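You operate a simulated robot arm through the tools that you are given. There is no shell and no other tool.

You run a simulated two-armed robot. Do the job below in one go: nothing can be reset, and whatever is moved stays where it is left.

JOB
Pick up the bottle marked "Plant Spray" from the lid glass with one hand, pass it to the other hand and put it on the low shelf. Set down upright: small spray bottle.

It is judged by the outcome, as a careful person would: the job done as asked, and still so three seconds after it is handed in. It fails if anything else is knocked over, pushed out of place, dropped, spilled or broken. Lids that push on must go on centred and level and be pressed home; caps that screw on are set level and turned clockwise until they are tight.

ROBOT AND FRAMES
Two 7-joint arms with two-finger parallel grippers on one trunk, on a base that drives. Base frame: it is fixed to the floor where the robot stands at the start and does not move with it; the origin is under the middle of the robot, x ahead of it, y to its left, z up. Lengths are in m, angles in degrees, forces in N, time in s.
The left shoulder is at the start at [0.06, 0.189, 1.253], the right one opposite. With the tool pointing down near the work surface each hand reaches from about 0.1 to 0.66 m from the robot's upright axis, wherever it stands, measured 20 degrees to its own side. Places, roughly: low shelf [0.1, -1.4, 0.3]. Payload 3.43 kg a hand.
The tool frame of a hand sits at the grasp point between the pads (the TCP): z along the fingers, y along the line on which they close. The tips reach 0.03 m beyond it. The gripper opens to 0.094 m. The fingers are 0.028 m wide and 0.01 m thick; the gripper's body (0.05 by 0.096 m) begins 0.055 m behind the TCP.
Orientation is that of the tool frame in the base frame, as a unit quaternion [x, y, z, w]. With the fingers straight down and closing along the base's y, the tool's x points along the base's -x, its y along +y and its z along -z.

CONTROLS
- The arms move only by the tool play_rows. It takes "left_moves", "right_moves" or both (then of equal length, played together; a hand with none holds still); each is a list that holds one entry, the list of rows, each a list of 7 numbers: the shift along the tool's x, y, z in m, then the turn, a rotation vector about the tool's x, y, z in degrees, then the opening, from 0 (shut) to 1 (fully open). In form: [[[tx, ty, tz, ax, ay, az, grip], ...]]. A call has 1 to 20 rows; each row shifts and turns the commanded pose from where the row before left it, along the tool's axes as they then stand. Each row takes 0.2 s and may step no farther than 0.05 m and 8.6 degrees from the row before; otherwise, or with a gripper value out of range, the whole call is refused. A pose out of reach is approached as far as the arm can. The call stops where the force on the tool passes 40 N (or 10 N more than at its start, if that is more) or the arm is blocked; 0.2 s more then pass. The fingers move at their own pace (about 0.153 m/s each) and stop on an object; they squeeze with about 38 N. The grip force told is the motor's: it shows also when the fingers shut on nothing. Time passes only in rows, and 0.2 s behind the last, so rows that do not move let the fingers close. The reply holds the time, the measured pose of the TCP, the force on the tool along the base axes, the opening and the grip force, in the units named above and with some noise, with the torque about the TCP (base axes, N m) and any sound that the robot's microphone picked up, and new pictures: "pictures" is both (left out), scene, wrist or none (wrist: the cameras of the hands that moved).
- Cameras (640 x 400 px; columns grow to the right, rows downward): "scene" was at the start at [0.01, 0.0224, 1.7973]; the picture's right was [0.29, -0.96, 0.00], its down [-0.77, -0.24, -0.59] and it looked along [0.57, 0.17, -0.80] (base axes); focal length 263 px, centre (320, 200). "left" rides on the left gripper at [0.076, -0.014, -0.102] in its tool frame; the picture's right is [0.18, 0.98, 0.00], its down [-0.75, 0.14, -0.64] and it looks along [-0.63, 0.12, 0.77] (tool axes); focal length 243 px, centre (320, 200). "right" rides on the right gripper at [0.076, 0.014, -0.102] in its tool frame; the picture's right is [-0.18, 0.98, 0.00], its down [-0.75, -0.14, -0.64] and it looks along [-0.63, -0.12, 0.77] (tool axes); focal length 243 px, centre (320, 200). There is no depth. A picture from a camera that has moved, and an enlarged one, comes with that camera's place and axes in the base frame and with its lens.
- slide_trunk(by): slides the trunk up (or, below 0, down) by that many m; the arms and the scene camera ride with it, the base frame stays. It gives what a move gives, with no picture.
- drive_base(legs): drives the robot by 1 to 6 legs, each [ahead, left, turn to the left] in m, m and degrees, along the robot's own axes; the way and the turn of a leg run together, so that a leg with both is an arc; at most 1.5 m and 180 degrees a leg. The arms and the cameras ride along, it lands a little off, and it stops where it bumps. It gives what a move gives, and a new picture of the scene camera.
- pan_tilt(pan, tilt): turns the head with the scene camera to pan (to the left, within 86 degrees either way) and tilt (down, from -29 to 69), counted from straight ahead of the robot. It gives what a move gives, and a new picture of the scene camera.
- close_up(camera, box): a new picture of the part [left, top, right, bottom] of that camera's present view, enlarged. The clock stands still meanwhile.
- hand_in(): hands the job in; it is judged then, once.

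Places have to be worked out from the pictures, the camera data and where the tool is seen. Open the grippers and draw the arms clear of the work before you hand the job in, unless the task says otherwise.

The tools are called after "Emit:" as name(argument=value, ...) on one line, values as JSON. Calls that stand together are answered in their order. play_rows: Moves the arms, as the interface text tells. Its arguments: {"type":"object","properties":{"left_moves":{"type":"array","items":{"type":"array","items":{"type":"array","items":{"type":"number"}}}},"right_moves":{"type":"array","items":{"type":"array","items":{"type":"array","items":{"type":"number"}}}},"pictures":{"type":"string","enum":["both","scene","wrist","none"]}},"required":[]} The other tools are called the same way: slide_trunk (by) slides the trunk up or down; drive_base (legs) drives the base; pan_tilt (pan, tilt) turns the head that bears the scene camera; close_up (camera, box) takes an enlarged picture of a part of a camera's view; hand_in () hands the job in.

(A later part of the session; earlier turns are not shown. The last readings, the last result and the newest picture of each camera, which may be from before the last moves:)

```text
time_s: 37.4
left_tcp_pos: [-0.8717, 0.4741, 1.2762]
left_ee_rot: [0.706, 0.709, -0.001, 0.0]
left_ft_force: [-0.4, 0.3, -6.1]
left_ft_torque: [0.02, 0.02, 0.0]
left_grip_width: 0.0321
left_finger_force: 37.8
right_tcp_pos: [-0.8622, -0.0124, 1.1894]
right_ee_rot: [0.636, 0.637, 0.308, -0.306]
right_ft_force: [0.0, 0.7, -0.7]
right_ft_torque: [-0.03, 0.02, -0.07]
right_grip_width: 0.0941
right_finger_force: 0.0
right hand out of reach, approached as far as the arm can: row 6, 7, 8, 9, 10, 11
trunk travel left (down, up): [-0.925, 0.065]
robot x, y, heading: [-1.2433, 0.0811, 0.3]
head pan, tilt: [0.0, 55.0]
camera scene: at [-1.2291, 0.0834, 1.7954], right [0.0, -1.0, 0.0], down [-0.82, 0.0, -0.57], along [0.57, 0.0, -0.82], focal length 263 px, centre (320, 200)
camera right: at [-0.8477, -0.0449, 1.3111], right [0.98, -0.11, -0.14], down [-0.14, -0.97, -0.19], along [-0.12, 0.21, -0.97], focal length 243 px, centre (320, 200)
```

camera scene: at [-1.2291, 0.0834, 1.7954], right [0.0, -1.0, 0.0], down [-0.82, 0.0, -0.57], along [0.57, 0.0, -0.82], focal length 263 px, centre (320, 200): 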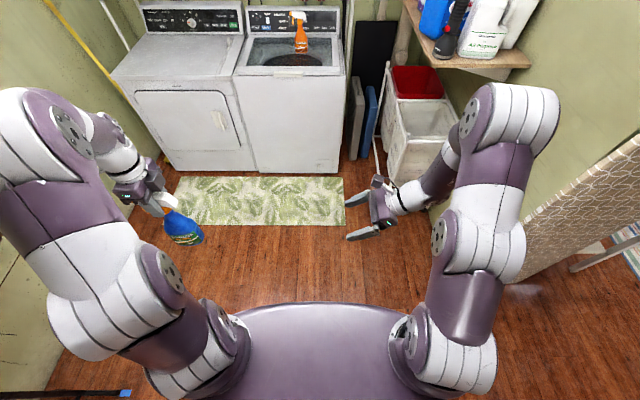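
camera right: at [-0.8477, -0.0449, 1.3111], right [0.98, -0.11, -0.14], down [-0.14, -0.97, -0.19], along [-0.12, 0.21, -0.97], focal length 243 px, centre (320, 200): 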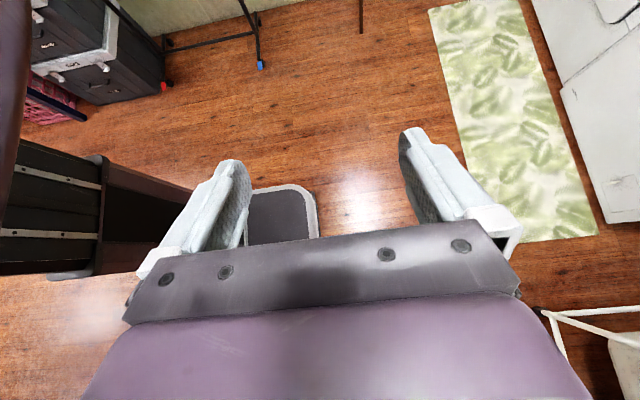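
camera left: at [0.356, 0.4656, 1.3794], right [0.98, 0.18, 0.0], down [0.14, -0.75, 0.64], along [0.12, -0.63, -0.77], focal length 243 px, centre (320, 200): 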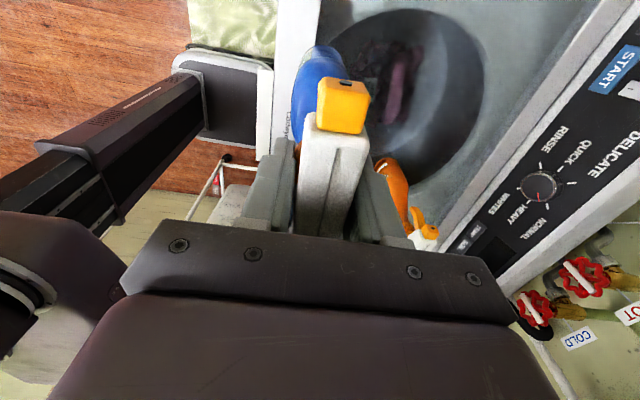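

The right hand tilts 52° before the arm limits (fingers point left, 38° below horizontal). Pointing more forward should be easier, so I yaw it 45° toward forward and try the tilt again.

Emit:
play_rows(right_moves=[[[0, 0, 0, -5.9, 0, 4.6, 1], [0, 0, 0, -5.9, 0, 4.6, 1], [0, 0, 0, -5.9, 0, 4.6, 1], [0, 0, 0, -5.9, 0, 4.6, 1], [0, 0, 0, -5.9, 0, 4.6, 1], [0, 0, 0, -5.9, 0, 4.6, 1], [0, 0, 0, 0, 6, 0, 1], [0, 0, 0, 0, 6, 0, 1], [0, 0, 0, 0, 6, 0, 1], [0, 0, 0, 0, 6, 0, 1]]], pictures="both")

```text
time_s: 39.6
left_tcp_pos: [-0.871, 0.4728, 1.2767]
left_ee_rot: [0.706, 0.708, 0.0, 0.0]
left_ft_force: [0.5, 0.9, -5.6]
left_ft_torque: [0.02, 0.01, 0.02]
left_grip_width: 0.0317
left_finger_force: 37.9
right_tcp_pos: [-0.8614, -0.0123, 1.1891]
right_ee_rot: [0.796, 0.333, 0.469, -0.191]
right_ft_force: [0.4, -0.6, -0.6]
right_ft_torque: [-0.01, 0.02, -0.05]
right_grip_width: 0.0944
right_finger_force: 0.1
right hand out of reach, approached as far as the arm can: row 8, 9, 10
trunk travel left (down, up): [-0.925, 0.065]
robot x, y, heading: [-1.239, 0.0844, 0.1]
head pan, tilt: [0.0, 55.0]
camera scene: at [-1.2292, 0.0831, 1.7954], right [0.0, -1.0, 0.0], down [-0.82, 0.0, -0.57], along [0.57, 0.0, -0.82], focal length 263 px, centre (320, 200)
camera right: at [-0.8888, -0.0594, 1.3044], right [0.64, -0.76, -0.15], down [-0.75, -0.56, -0.35], along [0.18, 0.33, -0.93], focal length 243 px, centre (320, 200)
```

scene: 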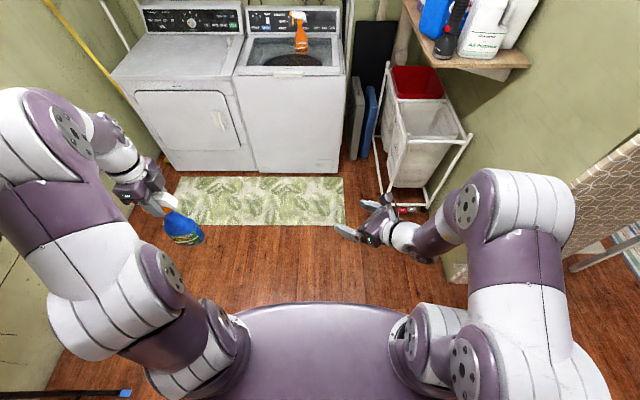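
right: 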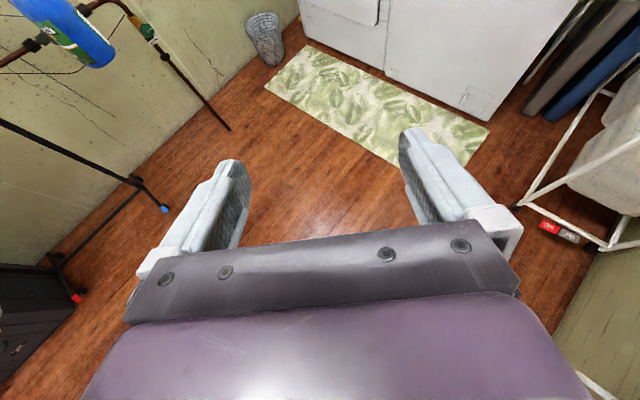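

With yaw 45° the tilt reached 61°. I move the hand forward 0.12 m and try a bit more tilt.

Emit:
play_rows(right_moves=[[[0.0137, 0.0283, 0.0248, 0, 0, 0, 1], [0.0137, 0.0283, 0.0248, 0, 0, 0, 1], [0.0137, 0.0283, 0.0248, 0, 0, 0, 1], [0, 0, 0, 0, 5, 0, 1], [0, 0, 0, 0, 5, 0, 1], [0, 0, 0, 0, 5, 0, 1]]], pictures="scene")

```text
time_s: 41.0
left_tcp_pos: [-0.8704, 0.4731, 1.2765]
left_ee_rot: [0.706, 0.708, 0.0, -0.001]
left_ft_force: [0.7, 0.3, -4.7]
left_ft_torque: [-0.02, -0.02, 0.02]
left_grip_width: 0.0319
left_finger_force: 38.2
right_tcp_pos: [-0.7398, -0.011, 1.19]
right_ee_rot: [0.754, 0.316, 0.533, -0.218]
right_ft_force: [1.0, 0.1, 0.2]
right_ft_torque: [-0.01, -0.02, -0.05]
right_grip_width: 0.0939
right_finger_force: 0.0
right hand out of reach, approached as far as the arm can: row 6
trunk travel left (down, up): [-0.925, 0.065]
robot x, y, heading: [-1.2423, 0.0806, 0.2]
head pan, tilt: [0.0, 55.0]
camera scene: at [-1.2275, 0.0835, 1.7954], right [0.0, -1.0, 0.0], down [-0.82, 0.0, -0.57], along [0.57, 0.0, -0.82], focal length 263 px, centre (320, 200)
```

scene: 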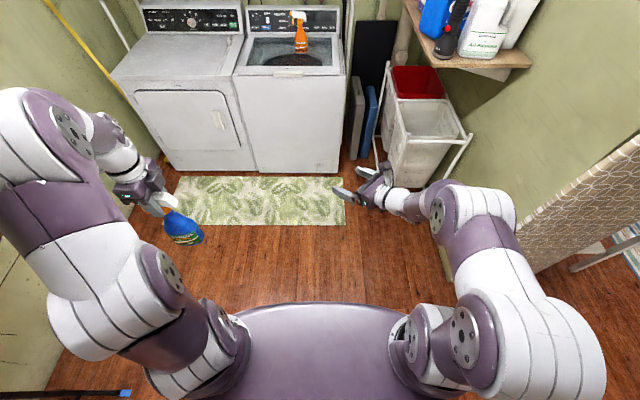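

The right hand now tilts 70° (20° below horizontal), pointing forward-left at (0.50, -0.09) relative to the robot. I look closely at both hands to judge clearances and the bottle's cross-section.

Emit:
close_up(camera="scene", box=[320, 150, 480, 250])

Emit:
close_up(camera="scene", box=[100, 150, 260, 250])

Emit:
close_up(camera="right", box=[0, 0, 320, 200])

```text
4.00 times, centred on (400, 200) of scene
camera zoom: at [-1.2275, 0.0835, 1.7954], right [0.0, -1.0, 0.0], down [-0.82, 0.0, -0.57], along [0.57, 0.0, -0.82], focal length 1054 px, centre (0, 200)
```

zoom: 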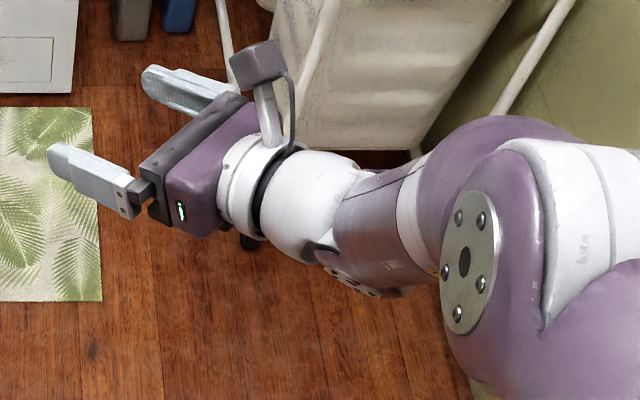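

```text
4.00 times, centred on (180, 200) of scene
camera zoom: at [-1.2275, 0.0835, 1.7954], right [0.0, -1.0, 0.0], down [-0.82, 0.0, -0.57], along [0.57, 0.0, -0.82], focal length 1054 px, centre (880, 200)
```

zoom: 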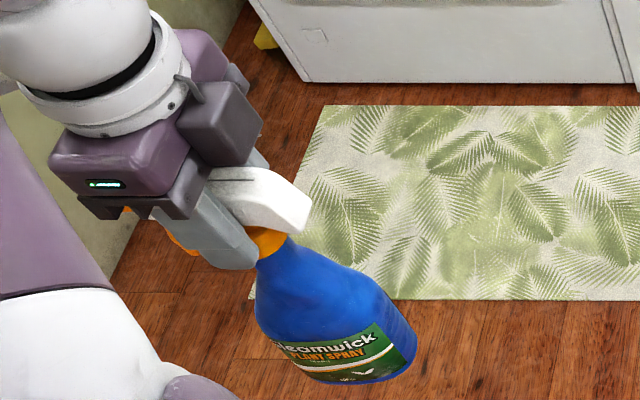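

```text
2.00 times, centred on (160, 100) of right
camera zoom: at [-0.7798, -0.0699, 1.2953], right [0.65, -0.74, -0.17], down [-0.7, -0.51, -0.49], along [0.28, 0.44, -0.85], focal length 485 px, centre (640, 400)
```

zoom: 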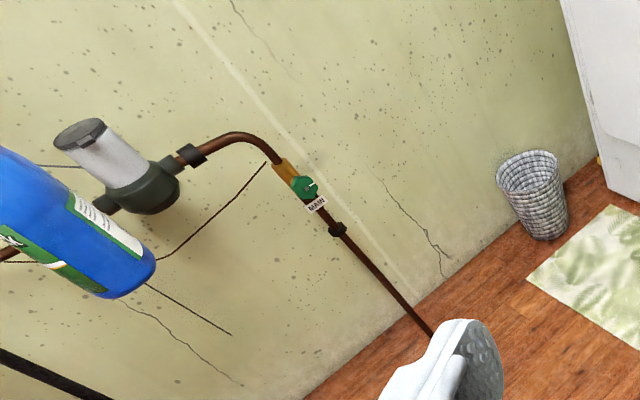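

Each gripper carries a camera box on +x and another box on −x, so I'll present the bottle with enough room: the left hand will be yawed 45° so the bottle's thin side faces the right hand's closing axis. First I lower the right hand 0.24 m out of the way while starting the left yaw.

Emit:
play_rows(right_moves=[[[-0.0376, 0, 0.0136, 0, 0, 0, 1], [-0.0376, 0, 0.0136, 0, 0, 0, 1], [-0.0376, 0, 0.0136, 0, 0, 0, 1], [-0.0376, 0, 0.0136, 0, 0, 0, 1], [-0.0376, 0, 0.0136, 0, 0, 0, 1], [-0.0376, 0, 0.0136, 0, 0, 0, 1]]], left_moves=[[[0, 0, 0, 0, 0, 7.5, 0], [0, 0, 0, 0, 0, 7.5, 0], [0, 0, 0, 0, 0, 7.5, 0], [0, 0, 0, 0, 0, 7.5, 0], [0, 0, 0, 0, 0, 7.5, 0], [0, 0, 0, 0, 0, 7.5, 0]]], pictures="both")

```text
time_s: 42.4
left_tcp_pos: [-0.87, 0.4729, 1.2756]
left_ee_rot: [0.923, 0.384, -0.001, 0.0]
left_ft_force: [0.0, -0.3, -4.6]
left_ft_torque: [0.03, -0.01, 0.0]
left_grip_width: 0.032
left_finger_force: 37.9
right_tcp_pos: [-0.7058, 0.007, 0.9652]
right_ee_rot: [0.755, 0.315, 0.533, -0.216]
right_ft_force: [-0.3, 0.2, 0.0]
right_ft_torque: [-0.01, -0.01, 0.0]
right_grip_width: 0.094
right_finger_force: 0.0
right hand out of reach, approached as far as the arm can: row 1, 2, 3, 4
trunk travel left (down, up): [-0.925, 0.065]
robot x, y, heading: [-1.24, 0.0796, 0.2]
head pan, tilt: [0.0, 55.0]
camera scene: at [-1.2269, 0.0828, 1.7955], right [0.0, -1.0, 0.0], down [-0.82, 0.0, -0.57], along [0.57, 0.0, -0.82], focal length 263 px, centre (320, 200)
camera right: at [-0.7451, -0.0521, 1.0696], right [0.65, -0.74, -0.16], down [-0.7, -0.51, -0.49], along [0.28, 0.44, -0.85], focal length 243 px, centre (320, 200)
camera left: at [-0.8251, 0.5366, 1.3783], right [0.83, -0.56, 0.0], down [-0.43, -0.63, 0.64], along [-0.36, -0.53, -0.77], focal length 243 px, centre (320, 200)
```

scene: 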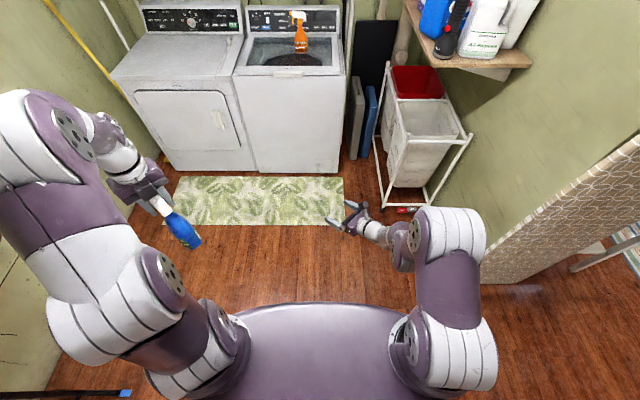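
right: 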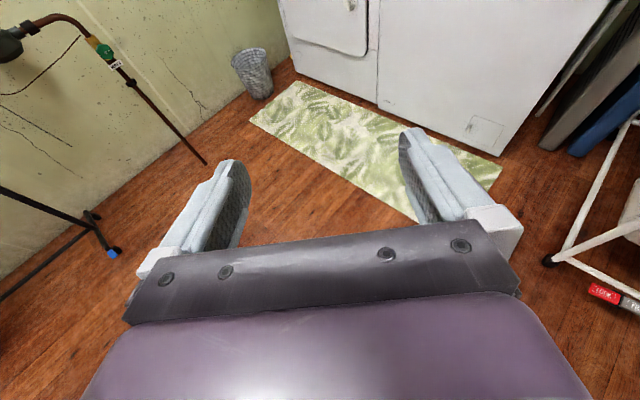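
left: 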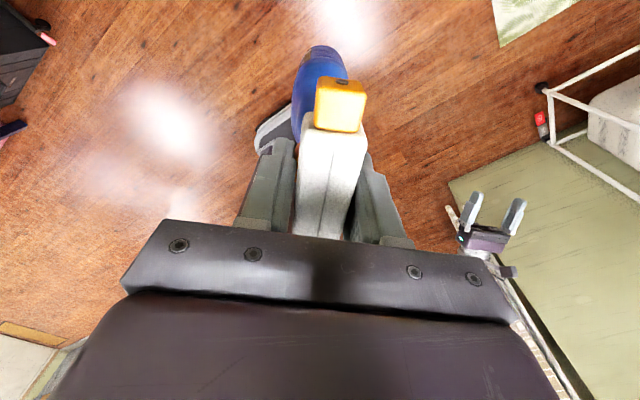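

The left yaw is fine and the right hand waits at (-0.706, 0.007, 0.965). I bring the bottle over toward (-0.73, 0.06), staying above the right fingers.

Emit:
play_rows(left_moves=[[[-0.0214, 0.0434, 0.001, 0, 0, 0, 0], [-0.0214, 0.0434, 0.001, 0, 0, 0, 0], [-0.0214, 0.0434, 0.001, 0, 0, 0, 0], [-0.0214, 0.0434, 0.001, 0, 0, 0, 0], [-0.0214, 0.0434, 0.001, 0, 0, 0, 0], [-0.0214, 0.0434, 0.001, 0, 0, 0, 0], [-0.0214, 0.0434, 0.001, 0, 0, 0, 0], [-0.0214, 0.0434, 0.001, 0, 0, 0, 0], [-0.0214, 0.0434, 0.001, 0, 0, 0, 0]]], pictures="both")

Emit:
close_up(camera="right", box=[120, 0, 520, 250])

```text
time_s: 44.4
left_tcp_pos: [-0.7514, 0.0675, 1.2408]
left_ee_rot: [0.923, 0.384, 0.0, 0.0]
left_ft_force: [-0.3, -0.3, -5.7]
left_ft_torque: [0.02, 0.0, 0.01]
left_grip_width: 0.032
left_finger_force: 38.1
left hand out of reach, approached as far as the arm can: row 8, 9
right_tcp_pos: [-0.7054, 0.0069, 0.9639]
right_ee_rot: [0.754, 0.315, 0.534, -0.217]
right_ft_force: [-0.1, -0.7, -0.1]
right_ft_torque: [0.0, 0.01, -0.03]
right_grip_width: 0.0938
right_finger_force: 0.0
trunk travel left (down, up): [-0.925, 0.065]
robot x, y, heading: [-1.2427, 0.0826, 0.2]
head pan, tilt: [0.0, 55.0]
camera scene: at [-1.2284, 0.0804, 1.7954], right [0.0, -1.0, 0.0], down [-0.82, 0.0, -0.57], along [0.57, 0.0, -0.82], focal length 263 px, centre (320, 200)
camera left: at [-0.706, 0.131, 1.3434], right [0.83, -0.56, 0.0], down [-0.43, -0.64, 0.64], along [-0.36, -0.53, -0.77], focal length 243 px, centre (320, 200)
```

scene: 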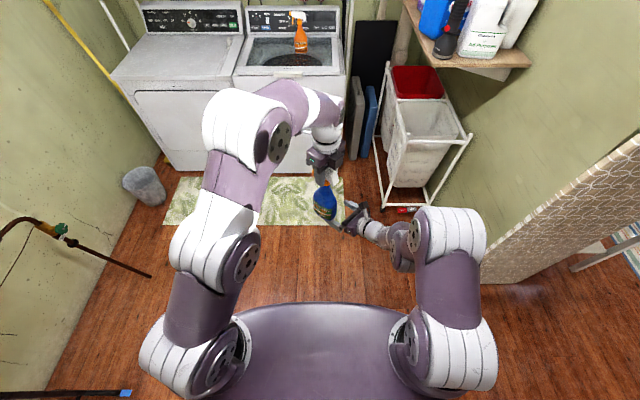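
left: 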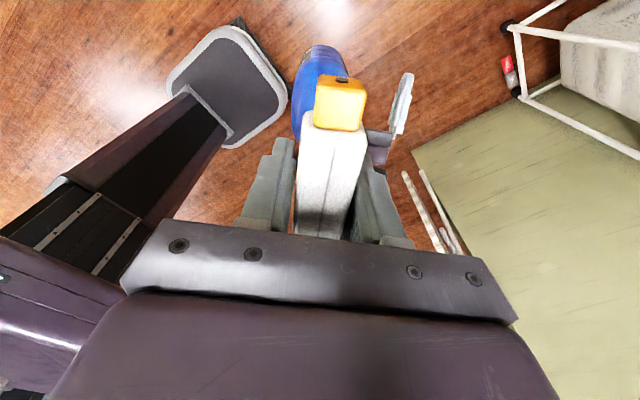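

```text
1.60 times, centred on (320, 125) of right
camera zoom: at [-0.7463, -0.0534, 1.0696], right [0.65, -0.74, -0.17], down [-0.7, -0.51, -0.5], along [0.28, 0.44, -0.85], focal length 388 px, centre (320, 320)
```

zoom: 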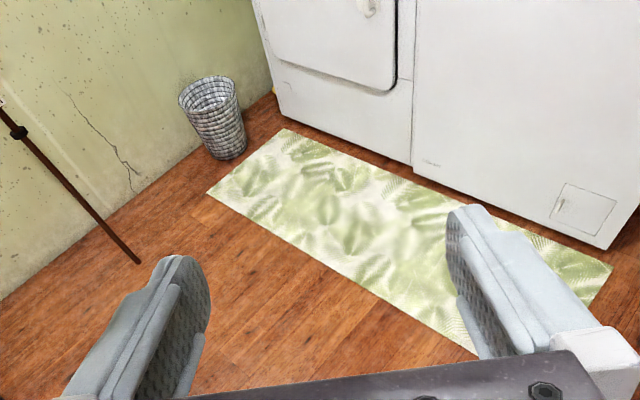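

The bottle axis is at about (-0.751, 0.067) with its base at z≈1.05. I move the right hand back and sideways under it, still low, and check how far the arm allows.

Emit:
play_rows(right_moves=[[[-0.005, -0.025, -0.014, 0, 0, 0, 1], [-0.005, -0.025, -0.014, 0, 0, 0, 1], [-0.005, -0.025, -0.014, 0, 0, 0, 1]]], pictures="none")

```text
time_s: 45.2
left_tcp_pos: [-0.7495, 0.0699, 1.2405]
left_ee_rot: [0.923, 0.384, -0.001, 0.001]
left_ft_force: [-0.4, 1.0, -4.7]
left_ft_torque: [0.03, 0.01, 0.02]
left_grip_width: 0.0321
left_finger_force: 38.1
right_tcp_pos: [-0.7444, 0.0473, 0.9543]
right_ee_rot: [0.757, 0.317, 0.529, -0.216]
right_ft_force: [-0.9, 0.1, -0.4]
right_ft_torque: [-0.02, 0.02, -0.01]
right_grip_width: 0.0941
right_finger_force: 0.1
right hand out of reach, approached as far as the arm can: row 1, 2, 3
trunk travel left (down, up): [-0.925, 0.065]
robot x, y, heading: [-1.2384, 0.0802, 0.4]
head pan, tilt: [0.0, 55.0]
```

The right arm holds ~70° tilt here, so I'll bring the fork up from directly below: small sideways correction, then rise part way and look.

Emit:
play_rows(right_moves=[[[0, -0.0097, 0.001, 0, -1, 0, 1], [0, -0.0097, 0.001, 0, -1, 0, 1], [0.028, 0, -0.011, 0, 0, 0, 1], [0.028, 0, -0.011, 0, 0, 0, 1]]], pictures="both")

Emit:
close_up(camera="scene", box=[280, 140, 440, 240])

```text
time_s: 46.2
left_tcp_pos: [-0.7482, 0.0701, 1.2416]
left_ee_rot: [0.923, 0.385, 0.001, 0.002]
left_ft_force: [6.2, 4.0, -0.5]
left_ft_torque: [0.68, -0.95, 0.1]
left_grip_width: 0.0319
left_finger_force: 38.4
right_tcp_pos: [-0.7476, 0.0677, 1.0124]
right_ee_rot: [0.766, 0.319, 0.517, -0.211]
right_ft_force: [-5.7, -5.2, -3.7]
right_ft_torque: [0.32, -0.37, -0.05]
right_grip_width: 0.094
right_finger_force: 0.1
right hand out of reach, approached as far as the arm can: row 3, 4
trunk travel left (down, up): [-0.925, 0.065]
robot x, y, heading: [-1.241, 0.0839, 0.5]
head pan, tilt: [0.0, 55.0]
camera scene: at [-1.2288, 0.0827, 1.7954], right [0.0, -1.0, 0.0], down [-0.82, 0.0, -0.57], along [0.57, 0.0, -0.82], focal length 263 px, centre (320, 200)
camera right: at [-0.7839, 0.0111, 1.1206], right [0.65, -0.74, -0.16], down [-0.72, -0.52, -0.46], along [0.25, 0.41, -0.87], focal length 243 px, centre (320, 200)
```

scene: 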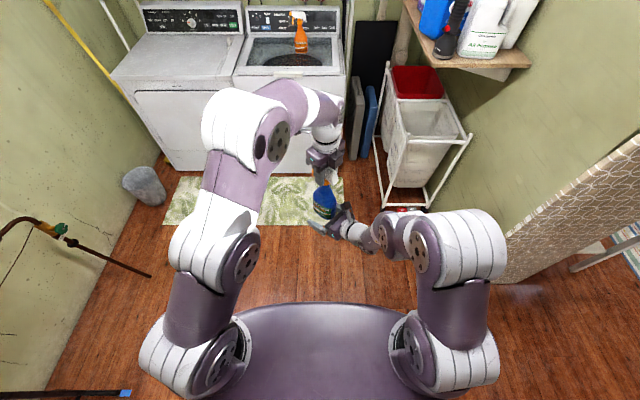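
right: 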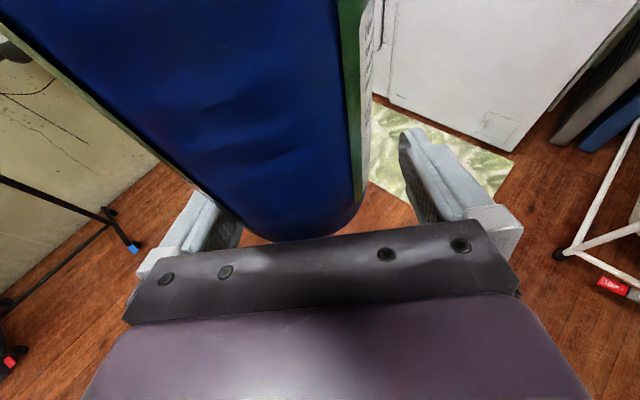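

```text
4.00 times, centred on (360, 190) of scene
camera zoom: at [-1.2288, 0.0827, 1.7954], right [0.0, -1.0, 0.0], down [-0.82, 0.0, -0.57], along [0.57, 0.0, -0.82], focal length 1054 px, centre (160, 240)
```

zoom: 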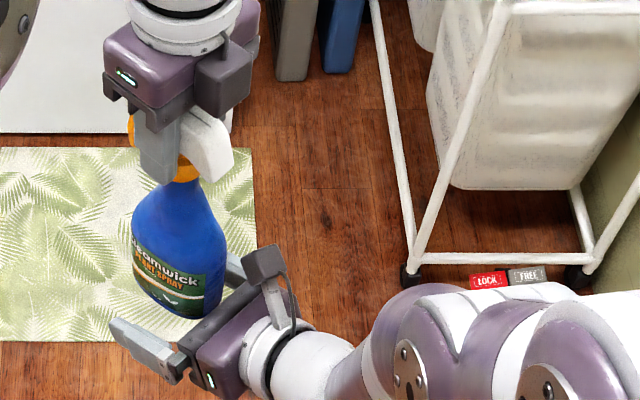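

Light contact (≈8 N): the right palm's edge touches the bottle's base because the hand sits too far forward under it. I lower the right hand again to release, and check the bottle still hangs upright.

Emit:
play_rows(right_moves=[[[-0.028, 0, 0.011, 0, 0, 0, 1], [-0.037, 0, 0.014, 0, 0, 0, 1], [-0.037, 0, 0.014, 0, 0, 0, 1]]], pictures="both")

Emit:
close_up(camera="scene", box=[280, 140, 440, 240])

Emit:
close_up(camera="left", box=[220, 20, 460, 250])

```text
time_s: 47.0
left_tcp_pos: [-0.7505, 0.0692, 1.2412]
left_ee_rot: [0.924, 0.383, -0.002, 0.0]
left_ft_force: [-0.7, 0.8, -5.6]
left_ft_torque: [-0.01, 0.0, -0.01]
left_grip_width: 0.032
left_finger_force: 37.9
right_tcp_pos: [-0.7443, 0.0655, 0.9033]
right_ee_rot: [0.764, 0.318, 0.52, -0.211]
right_ft_force: [0.6, -0.3, -0.4]
right_ft_torque: [0.03, 0.0, 0.01]
right_grip_width: 0.0943
right_finger_force: 0.0
trunk travel left (down, up): [-0.925, 0.065]
robot x, y, heading: [-1.2372, 0.0857, 0.3]
head pan, tilt: [0.0, 55.0]
camera scene: at [-1.2268, 0.0822, 1.7955], right [0.0, -1.0, 0.0], down [-0.82, 0.0, -0.57], along [0.57, 0.0, -0.82], focal length 263 px, centre (320, 200)
camera right: at [-0.7824, 0.0083, 1.012], right [0.65, -0.74, -0.16], down [-0.72, -0.52, -0.46], along [0.26, 0.42, -0.87], focal length 243 px, centre (320, 200)
```

scene: 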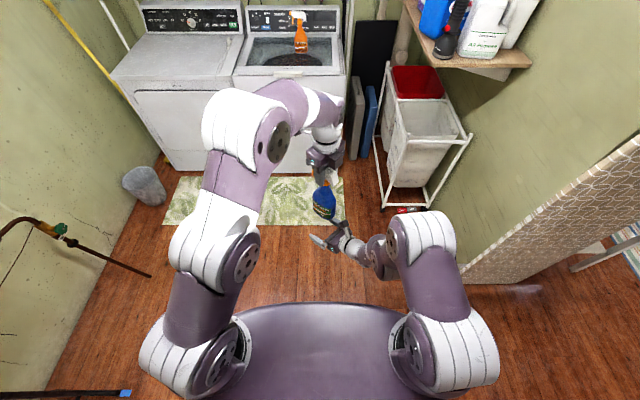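
right: 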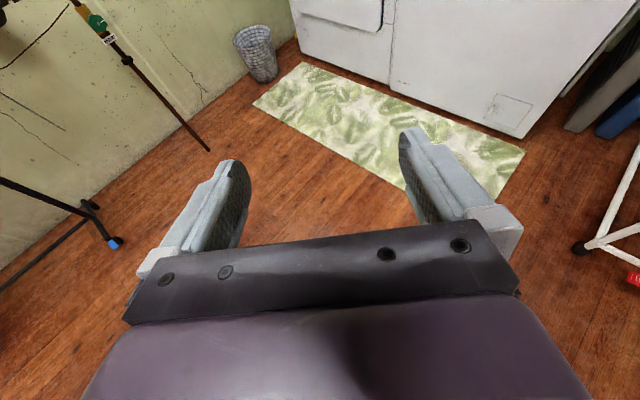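

```text
4.00 times, centred on (360, 190) of scene
camera zoom: at [-1.2268, 0.0822, 1.7955], right [0.0, -1.0, 0.0], down [-0.82, 0.0, -0.57], along [0.57, 0.0, -0.82], focal length 1054 px, centre (160, 240)
```

zoom: 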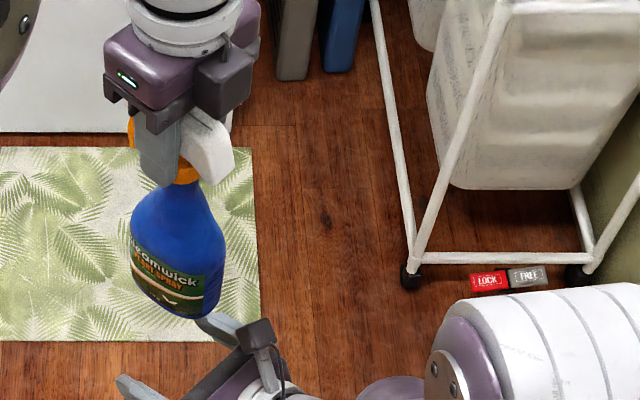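

```text
1.74 times, centred on (340, 135) of left
camera zoom: at [-0.7047, 0.1328, 1.3433], right [0.83, -0.56, 0.0], down [-0.43, -0.63, 0.64], along [-0.36, -0.53, -0.77], focal length 422 px, centre (285, 313)
```

zoom: 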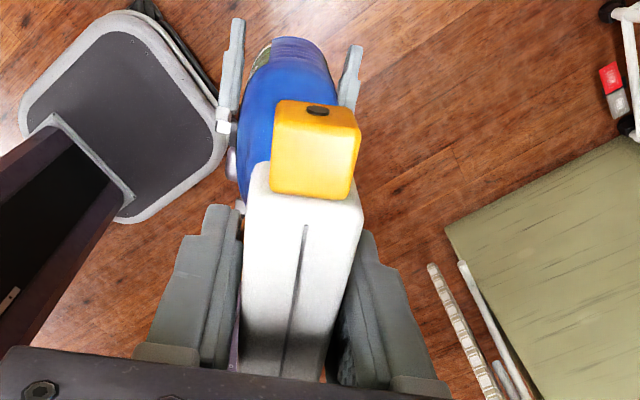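

The bottle is still straight in the left grip. To gain room I lower the right hand a bit more, and lower the left hand while pushing it 0.05 m forward along the approach line, where its reach is larger.

Emit:
play_rows(right_moves=[[[-0.028, 0, 0.011, 0, 0, 0, 1], [-0.028, 0, 0.011, 0, 0, 0, 1], [0, 0, 0, 0, 0, 0, 1], [0, 0, 0, 0, 0, 0, 1], [0, 0, 0, 0, 0, 0, 1], [0, 0, 0, 0, 0, 0, 1]]], left_moves=[[[0, 0, 0, 0, 0, 0, 0], [0, 0, 0, 0, 0, 0, 0], [0.005, 0, 0.02, 0, 0, 0, 0], [0.015, 0, 0.02, 0, 0, 0, 0], [0.015, 0, 0.02, 0, 0, 0, 0], [0.015, 0, 0.02, 0, 0, 0, 0]]], pictures="none")

```text
time_s: 48.4
left_tcp_pos: [-0.7159, 0.1077, 1.1594]
left_ee_rot: [0.924, 0.383, 0.0, 0.001]
left_ft_force: [0.1, 0.7, -6.2]
left_ft_torque: [0.0, 0.01, -0.02]
left_grip_width: 0.0326
left_finger_force: 38.0
right_tcp_pos: [-0.7446, 0.0659, 0.845]
right_ee_rot: [0.764, 0.319, 0.52, -0.212]
right_ft_force: [0.0, -0.5, -0.8]
right_ft_torque: [0.0, -0.04, -0.02]
right_grip_width: 0.0941
right_finger_force: 0.1
trunk travel left (down, up): [-0.925, 0.065]
robot x, y, heading: [-1.2396, 0.0825, 0.3]
head pan, tilt: [0.0, 55.0]
```

The left hand now reaches (-0.716, 0.108, 1.159), giving 5 cm stand-off to the right hand. I raise the right hand beside the bottle to body height, centring it.

Emit:
play_rows(right_moves=[[[0, -0.009, 0, 0, 0, 0, 1], [0.0333, 0, -0.0131, 0, 0, 0, 1], [0.0333, 0, -0.0131, 0, 0, 0, 1], [0.0333, 0, -0.0131, 0, 0, 0, 1], [0.0333, 0, -0.0131, 0, 0, 0, 1], [0.0333, 0, -0.0131, 0, 0, 0, 1]]], pictures="both")

Emit:
close_up(camera="scene", box=[260, 120, 420, 220])

```text
time_s: 49.8
left_tcp_pos: [-0.7163, 0.1065, 1.1603]
left_ee_rot: [0.923, 0.384, -0.001, 0.0]
left_ft_force: [0.8, 0.1, -5.0]
left_ft_torque: [0.03, 0.01, 0.0]
left_grip_width: 0.0322
left_finger_force: 37.8
right_tcp_pos: [-0.7486, 0.0742, 1.0215]
right_ee_rot: [0.765, 0.32, 0.518, -0.212]
right_ft_force: [0.2, 0.8, 0.0]
right_ft_torque: [-0.02, 0.01, 0.01]
right_grip_width: 0.0938
right_finger_force: 0.1
right hand out of reach, approached as far as the arm can: row 6
trunk travel left (down, up): [-0.925, 0.065]
robot x, y, heading: [-1.2377, 0.0828, 0.1]
head pan, tilt: [0.0, 55.0]
camera scene: at [-1.2287, 0.0827, 1.7953], right [0.0, -1.0, 0.0], down [-0.82, 0.0, -0.57], along [0.57, 0.0, -0.82], focal length 263 px, centre (320, 200)
camera right: at [-0.7856, 0.0187, 1.1285], right [0.65, -0.74, -0.16], down [-0.72, -0.52, -0.46], along [0.26, 0.41, -0.87], focal length 243 px, centre (320, 200)
```

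scene: 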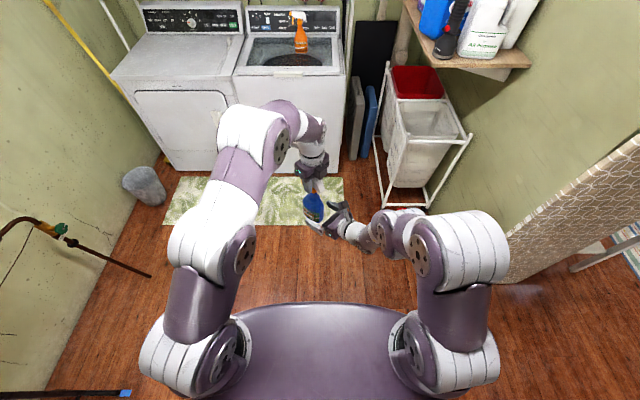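
right: 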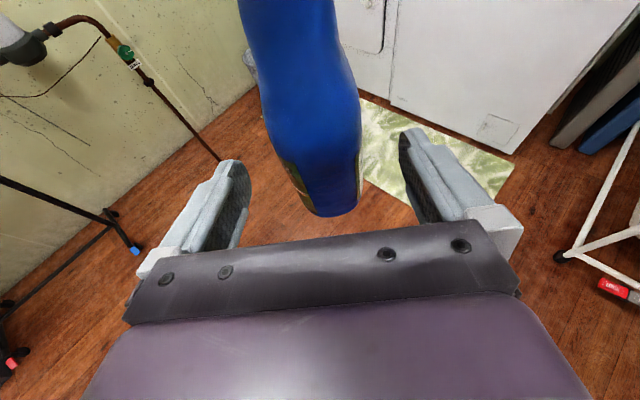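

```text
4.00 times, centred on (340, 170) of scene
camera zoom: at [-1.2287, 0.0827, 1.7953], right [0.0, -1.0, 0.0], down [-0.82, 0.0, -0.57], along [0.57, 0.0, -0.82], focal length 1054 px, centre (240, 320)
```

zoom: 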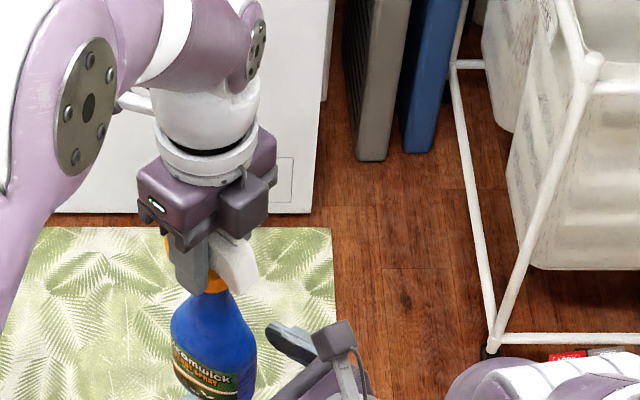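

The bottle stands centred between the right fingers with 4.5 cm to go. I advance 3.6 cm along the approach line, rising slightly.

Emit:
play_rows(right_moves=[[[0.0063, 0, 0.0105, 0, 0, 0, 1], [0.0063, 0, 0.0105, 0, 0, 0, 1], [0.0063, 0, 0.0105, 0, 0, 0, 1]]], pictures="both")

Emit:
close_up(camera="scene", box=[260, 130, 420, 230])

Emit:
close_up(camera="left", box=[220, 20, 460, 250])

```text
time_s: 50.6
left_tcp_pos: [-0.7168, 0.1055, 1.1613]
left_ee_rot: [0.923, 0.384, 0.0, 0.001]
left_ft_force: [0.6, -0.3, -4.5]
left_ft_torque: [-0.02, 0.02, 0.01]
left_grip_width: 0.0323
left_finger_force: 37.9
right_tcp_pos: [-0.7211, 0.1015, 1.0262]
right_ee_rot: [0.764, 0.318, 0.52, -0.212]
right_ft_force: [0.6, -0.7, 0.6]
right_ft_torque: [-0.02, -0.01, 0.0]
right_grip_width: 0.0941
right_finger_force: 0.0
trunk travel left (down, up): [-0.925, 0.065]
robot x, y, heading: [-1.2403, 0.0824, 0.1]
head pan, tilt: [0.0, 55.0]
camera scene: at [-1.2274, 0.0827, 1.7954], right [0.0, -1.0, 0.0], down [-0.82, 0.0, -0.57], along [0.57, 0.0, -0.82], focal length 263 px, centre (320, 200)
camera right: at [-0.7582, 0.0452, 1.1348], right [0.65, -0.74, -0.16], down [-0.72, -0.52, -0.46], along [0.26, 0.42, -0.87], focal length 243 px, centre (320, 200)
```

scene: 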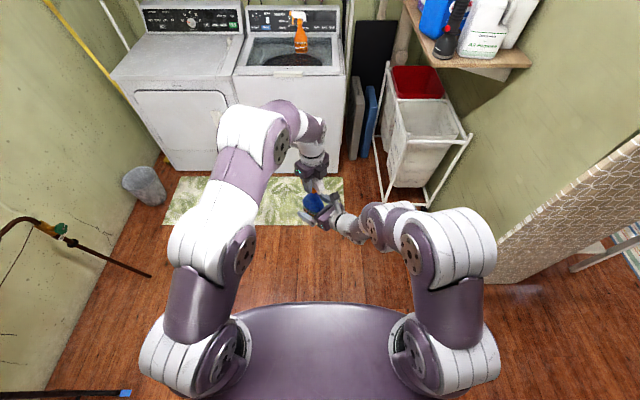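
right: 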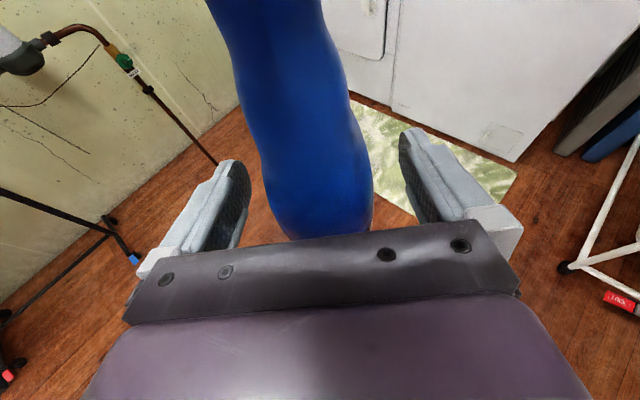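

```text
4.00 times, centred on (340, 180) of scene
camera zoom: at [-1.2274, 0.0827, 1.7954], right [0.0, -1.0, 0.0], down [-0.82, 0.0, -0.57], along [0.57, 0.0, -0.82], focal length 1054 px, centre (240, 280)
```

zoom: 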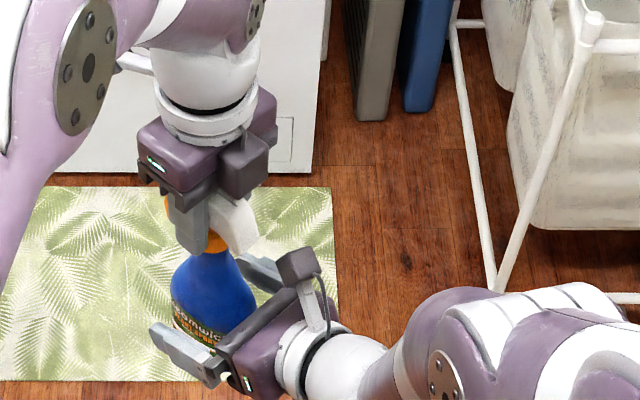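

```text
1.74 times, centred on (340, 135) of left
camera zoom: at [-0.6709, 0.1703, 1.2625], right [0.83, -0.56, 0.0], down [-0.43, -0.63, 0.64], along [-0.36, -0.53, -0.77], focal length 422 px, centre (285, 313)
```

zoom: 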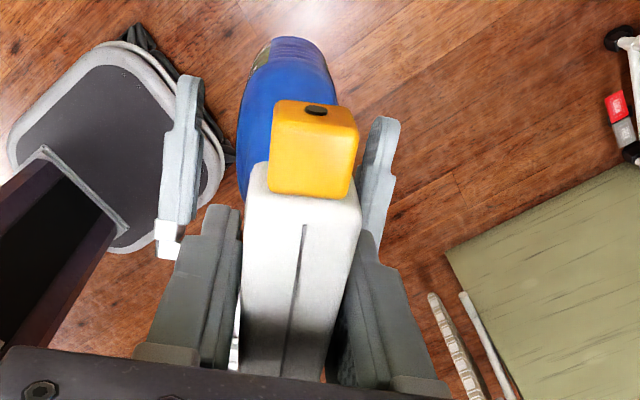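

Both hands are free of contact and the body sits centred in the right fingers, about 5.5 cm above its base. I close the right gripper.

Emit:
play_rows(right_moves=[[[0, 0, 0, 0, 0, 0, 0.7], [0, 0, 0, 0, 0, 0, 0.5], [0, 0, 0, 0, 0, 0, 0], [0, 0, 0, 0, 0, 0, 0], [0, 0, 0, 0, 0, 0, 0]]], pictures="wrist")

```text
time_s: 51.8
left_tcp_pos: [-0.7152, 0.1065, 1.1607]
left_ee_rot: [0.923, 0.384, -0.002, 0.0]
left_ft_force: [-6.1, 1.5, -0.1]
left_ft_torque: [0.14, 0.61, -0.29]
left_grip_width: 0.0323
left_finger_force: 37.7
right_tcp_pos: [-0.7203, 0.1015, 1.0277]
right_ee_rot: [0.763, 0.319, 0.52, -0.212]
right_ft_force: [5.6, -2.0, -0.2]
right_ft_torque: [0.13, 0.28, 0.22]
right_grip_width: 0.0547
right_finger_force: 38.6
trunk travel left (down, up): [-0.925, 0.065]
robot x, y, heading: [-1.2393, 0.083, 0.1]
head pan, tilt: [0.0, 55.0]
camera right: at [-0.7584, 0.045, 1.1349], right [0.65, -0.74, -0.16], down [-0.72, -0.52, -0.46], along [0.26, 0.42, -0.87], focal length 243 px, centre (320, 200)
```

right: 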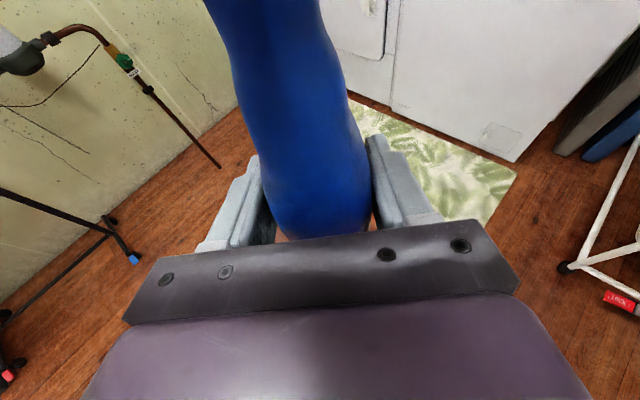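

The right hand holds the body (0.055 m, 38 N). I open the left gripper and lift it clear of the spray head.

Emit:
play_rows(left_moves=[[[0, 0, 0, 0, 0, 0, 0.5], [0, 0, 0, 0, 0, 0, 1], [0, 0, 0, 0, 0, 0, 1], [0, 0, -0.01, 0, 0, 0, 1], [0, 0, -0.02, 0, 0, 0, 1], [0, 0, -0.025, 0, 0, 0, 1]]], pictures="both")

Emit:
close_up(camera="scene", box=[260, 130, 420, 230])

```text
time_s: 53.2
left_tcp_pos: [-0.7178, 0.1066, 1.2176]
left_ee_rot: [0.923, 0.384, 0.0, 0.0]
left_ft_force: [0.8, 0.1, -0.5]
left_ft_torque: [-0.03, -0.02, 0.05]
left_grip_width: 0.0941
left_finger_force: 0.2
right_tcp_pos: [-0.722, 0.1019, 1.0273]
right_ee_rot: [0.764, 0.32, 0.519, -0.212]
right_ft_force: [-0.5, 0.3, 0.4]
right_ft_torque: [0.0, 0.01, -0.01]
right_grip_width: 0.0548
right_finger_force: 37.8
trunk travel left (down, up): [-0.925, 0.065]
robot x, y, heading: [-1.2426, 0.0795, 0.0]
head pan, tilt: [0.0, 55.0]
camera scene: at [-1.2285, 0.0827, 1.7954], right [0.0, -1.0, 0.0], down [-0.82, 0.0, -0.57], along [0.57, 0.0, -0.82], focal length 263 px, centre (320, 200)
camera left: at [-0.6727, 0.1704, 1.3194], right [0.83, -0.56, 0.0], down [-0.43, -0.63, 0.64], along [-0.36, -0.53, -0.77], focal length 243 px, centre (320, 200)
```

scene: 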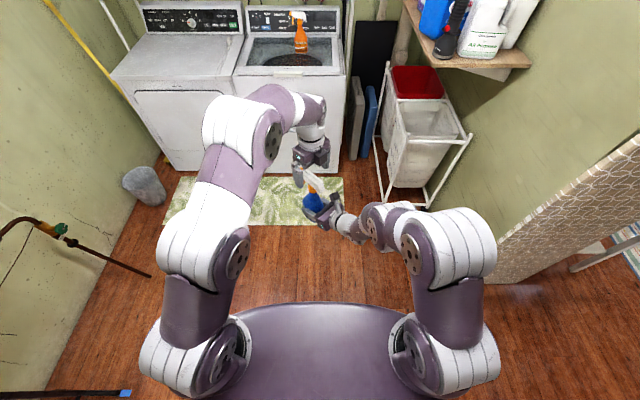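
left: 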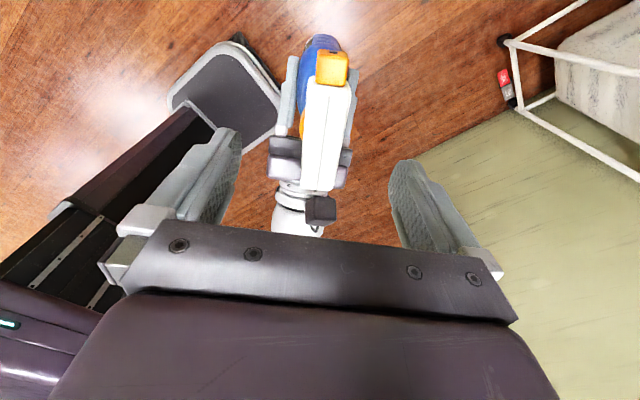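

```text
4.00 times, centred on (340, 180) of scene
camera zoom: at [-1.2285, 0.0827, 1.7954], right [0.0, -1.0, 0.0], down [-0.82, 0.0, -0.57], along [0.57, 0.0, -0.82], focal length 1054 px, centre (240, 280)
```

zoom: 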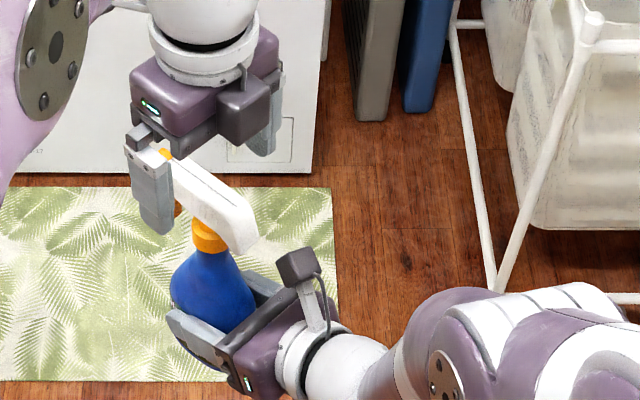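

The bottle stays in the right hand, untilted. I raise the left hand further and draw it away to the left side.

Emit:
play_rows(left_moves=[[[0, 0, -0.035, 0, 0, 0, 1], [0, 0, -0.035, 0, 0, 0, 1], [0.0078, -0.0389, 0, 0, 0, 0, 1], [0.0078, -0.0389, 0, 0, 0, 0, 1], [0.0078, -0.0389, 0, 0, 0, 0, 1], [0.0078, -0.0389, 0, 0, 0, 0, 1], [0.0078, -0.0389, 0, 0, 0, 0, 1], [0.0078, -0.0389, 0, 0, 0, 0, 1], [0.0078, -0.0389, 0, 0, 0, 0, 1], [0.0078, -0.0389, 0, 0, 0, 0, 1], [0.0078, -0.0389, 0, 0, 0, 0, 1], [0.0078, -0.0389, 0, 0, 0, 0, 1]]], pictures="both")

Emit:
close_up(camera="scene", box=[260, 130, 420, 230])

```text
time_s: 55.8
left_tcp_pos: [-0.9633, 0.4418, 1.2619]
left_ee_rot: [0.923, 0.385, -0.001, -0.002]
left_ft_force: [-0.4, 0.0, -0.2]
left_ft_torque: [0.0, 0.03, 0.03]
left_grip_width: 0.094
left_finger_force: 0.1
left hand out of reach, approached as far as the arm can: row 1, 2, 12
right_tcp_pos: [-0.7199, 0.1028, 1.0278]
right_ee_rot: [0.763, 0.319, 0.52, -0.212]
right_ft_force: [-0.5, 0.0, 0.4]
right_ft_torque: [0.0, 0.08, -0.01]
right_grip_width: 0.0547
right_finger_force: 37.7
trunk travel left (down, up): [-0.925, 0.065]
robot x, y, heading: [-1.2398, 0.0825, 0.1]
head pan, tilt: [0.0, 55.0]
camera scene: at [-1.228, 0.084, 1.7954], right [0.0, -1.0, 0.0], down [-0.82, 0.0, -0.57], along [0.57, 0.0, -0.82], focal length 263 px, centre (320, 200)
camera left: at [-0.919, 0.5055, 1.364], right [0.83, -0.56, 0.0], down [-0.43, -0.64, 0.64], along [-0.36, -0.53, -0.77], focal length 243 px, centre (320, 200)
```

scene: 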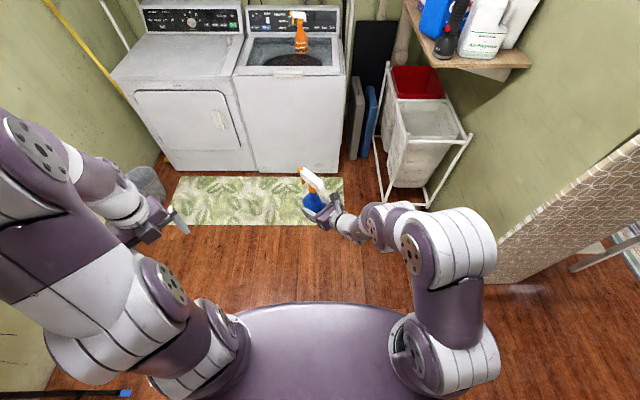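
left: 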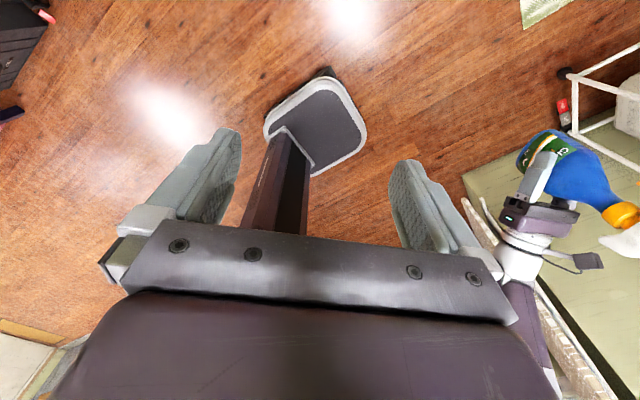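

```text
4.00 times, centred on (340, 180) of scene
camera zoom: at [-1.228, 0.084, 1.7954], right [0.0, -1.0, 0.0], down [-0.82, 0.0, -0.57], along [0.57, 0.0, -0.82], focal length 1054 px, centre (240, 280)
```

zoom: 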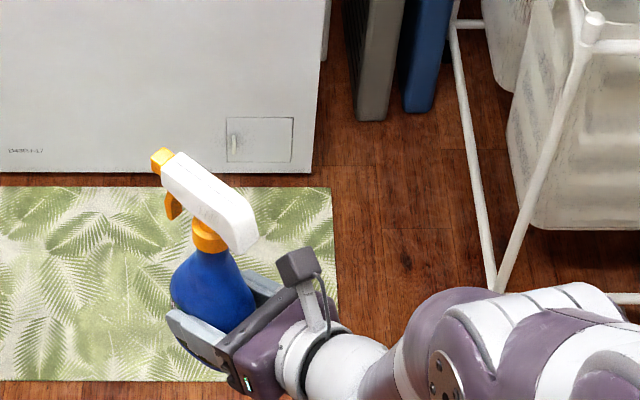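

The bottle is held upright by the right hand alone. I tuck the left hand a little inward for a slimmer profile, then turn right 90° to face the gap between the ironing board and the cart.

Emit:
play_rows(left_moves=[[[0, 0.03, 0, 0, 0, 0, 0.5], [-0.01, 0.03, 0, 0, 0, 0, 0.2], [-0.02, 0.04, 0, 0, 0, 0, 0.2], [-0.02, 0.04, 0, 0, 0, 0, 0.2]]], pictures="none")

Emit:
drive_base(legs=[[0, 0, -90]])

Emit:
pan_tilt(pan=0, tilt=25)

Emit:
pan_tilt(pan=35, tilt=40)

```text
time_s: 56.8
left_tcp_pos: [-0.8993, 0.3067, 1.2596]
left_ee_rot: [0.923, 0.384, 0.0, -0.001]
left_ft_force: [0.2, 0.4, -1.2]
left_ft_torque: [-0.02, 0.0, 0.02]
left_grip_width: 0.0187
left_finger_force: 0.0
right_tcp_pos: [-0.7205, 0.0999, 1.027]
right_ee_rot: [0.764, 0.318, 0.52, -0.212]
right_ft_force: [0.3, 0.3, -1.2]
right_ft_torque: [-0.01, 0.02, 0.05]
right_grip_width: 0.0547
right_finger_force: 37.8
trunk travel left (down, up): [-0.925, 0.065]
robot x, y, heading: [-1.2388, 0.0783, 0.2]
head pan, tilt: [0.0, 55.0]
```

```text
time_s: 61.2
left_tcp_pos: [-1.0282, -0.2688, 1.2573]
left_ee_rot: [0.916, -0.401, 0.0, -0.001]
left_ft_force: [-0.4, -1.1, 0.2]
left_ft_torque: [0.01, 0.02, -0.01]
left_grip_width: 0.0189
left_finger_force: 0.0
right_tcp_pos: [-1.2429, -0.4385, 1.0268]
right_ee_rot: [0.758, -0.33, 0.514, 0.229]
right_ft_force: [-0.8, 0.9, 0.8]
right_ft_torque: [0.0, 0.0, -0.02]
right_grip_width: 0.0542
right_finger_force: 38.1
trunk travel left (down, up): [-0.925, 0.065]
robot x, y, heading: [-1.2424, 0.0846, -92.0]
head pan, tilt: [0.0, 55.0]
camera scene: at [-1.2412, 0.0694, 1.7954], right [-1.0, 0.04, 0.0], down [0.03, 0.82, -0.57], along [-0.02, -0.57, -0.82], focal length 263 px, centre (320, 200)
```

scene: 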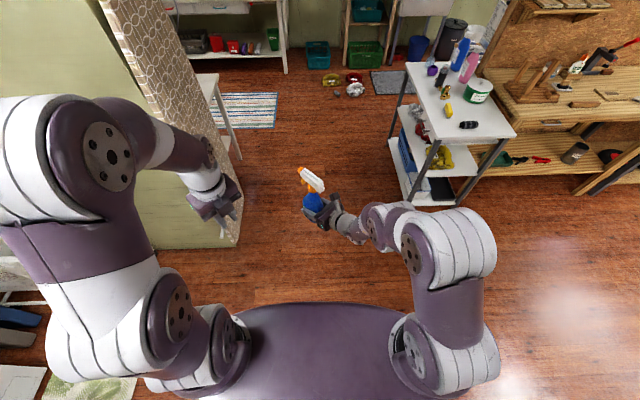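

```text
time_s: 62.1
left_tcp_pos: [-1.028, -0.2677, 1.2576]
left_ee_rot: [0.916, -0.401, 0.0, 0.0]
left_ft_force: [0.9, 0.2, 0.3]
left_ft_torque: [0.0, -0.04, 0.01]
left_grip_width: 0.0189
left_finger_force: 0.0
right_tcp_pos: [-1.2434, -0.439, 1.0268]
right_ee_rot: [0.759, -0.33, 0.513, 0.228]
right_ft_force: [-0.1, -0.1, -0.1]
right_ft_torque: [0.04, 0.03, -0.02]
right_grip_width: 0.0543
right_finger_force: 38.1
trunk travel left (down, up): [-0.925, 0.065]
robot x, y, heading: [-1.2406, 0.0781, -92.6]
head pan, tilt: [0.0, 25.0]
camera scene: at [-1.2421, 0.0494, 1.8393], right [-1.0, 0.04, 0.0], down [0.02, 0.42, -0.91], along [-0.04, -0.91, -0.42], focal length 263 px, centre (320, 200)
```

scene: 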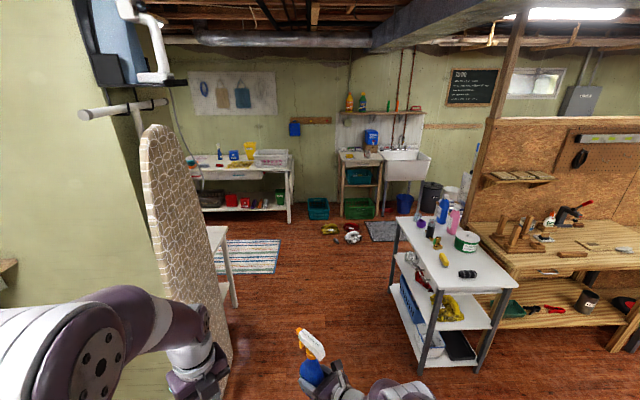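

```text
time_s: 63.1
left_tcp_pos: [-1.0287, -0.2691, 1.2583]
left_ee_rot: [0.916, -0.401, 0.0, 0.0]
left_ft_force: [0.0, -0.2, -1.2]
left_ft_torque: [0.01, -0.02, -0.02]
left_grip_width: 0.0188
left_finger_force: 0.2
right_tcp_pos: [-1.242, -0.4375, 1.0265]
right_ee_rot: [0.759, -0.331, 0.512, 0.229]
right_ft_force: [1.1, 0.4, -0.3]
right_ft_torque: [0.03, 0.04, 0.0]
right_grip_width: 0.0544
right_finger_force: 37.8
trunk travel left (down, up): [-0.925, 0.065]
robot x, y, heading: [-1.2413, 0.0855, -92.4]
head pan, tilt: [35.0, 40.0]
camera scene: at [-1.1926, 0.0699, 1.8161], right [-0.84, -0.54, 0.0], down [-0.35, 0.54, -0.77], along [0.41, -0.64, -0.64], focal length 263 px, centre (320, 200)
```

scene: 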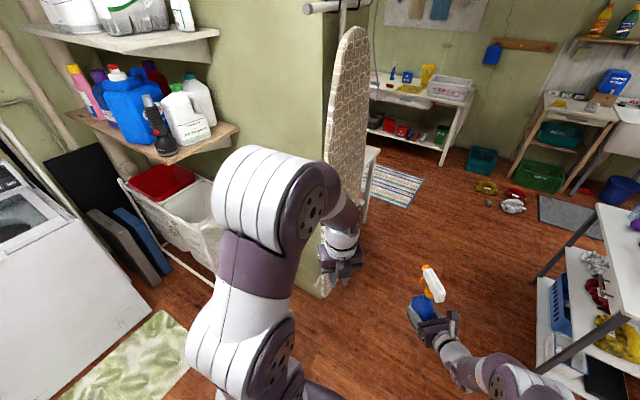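

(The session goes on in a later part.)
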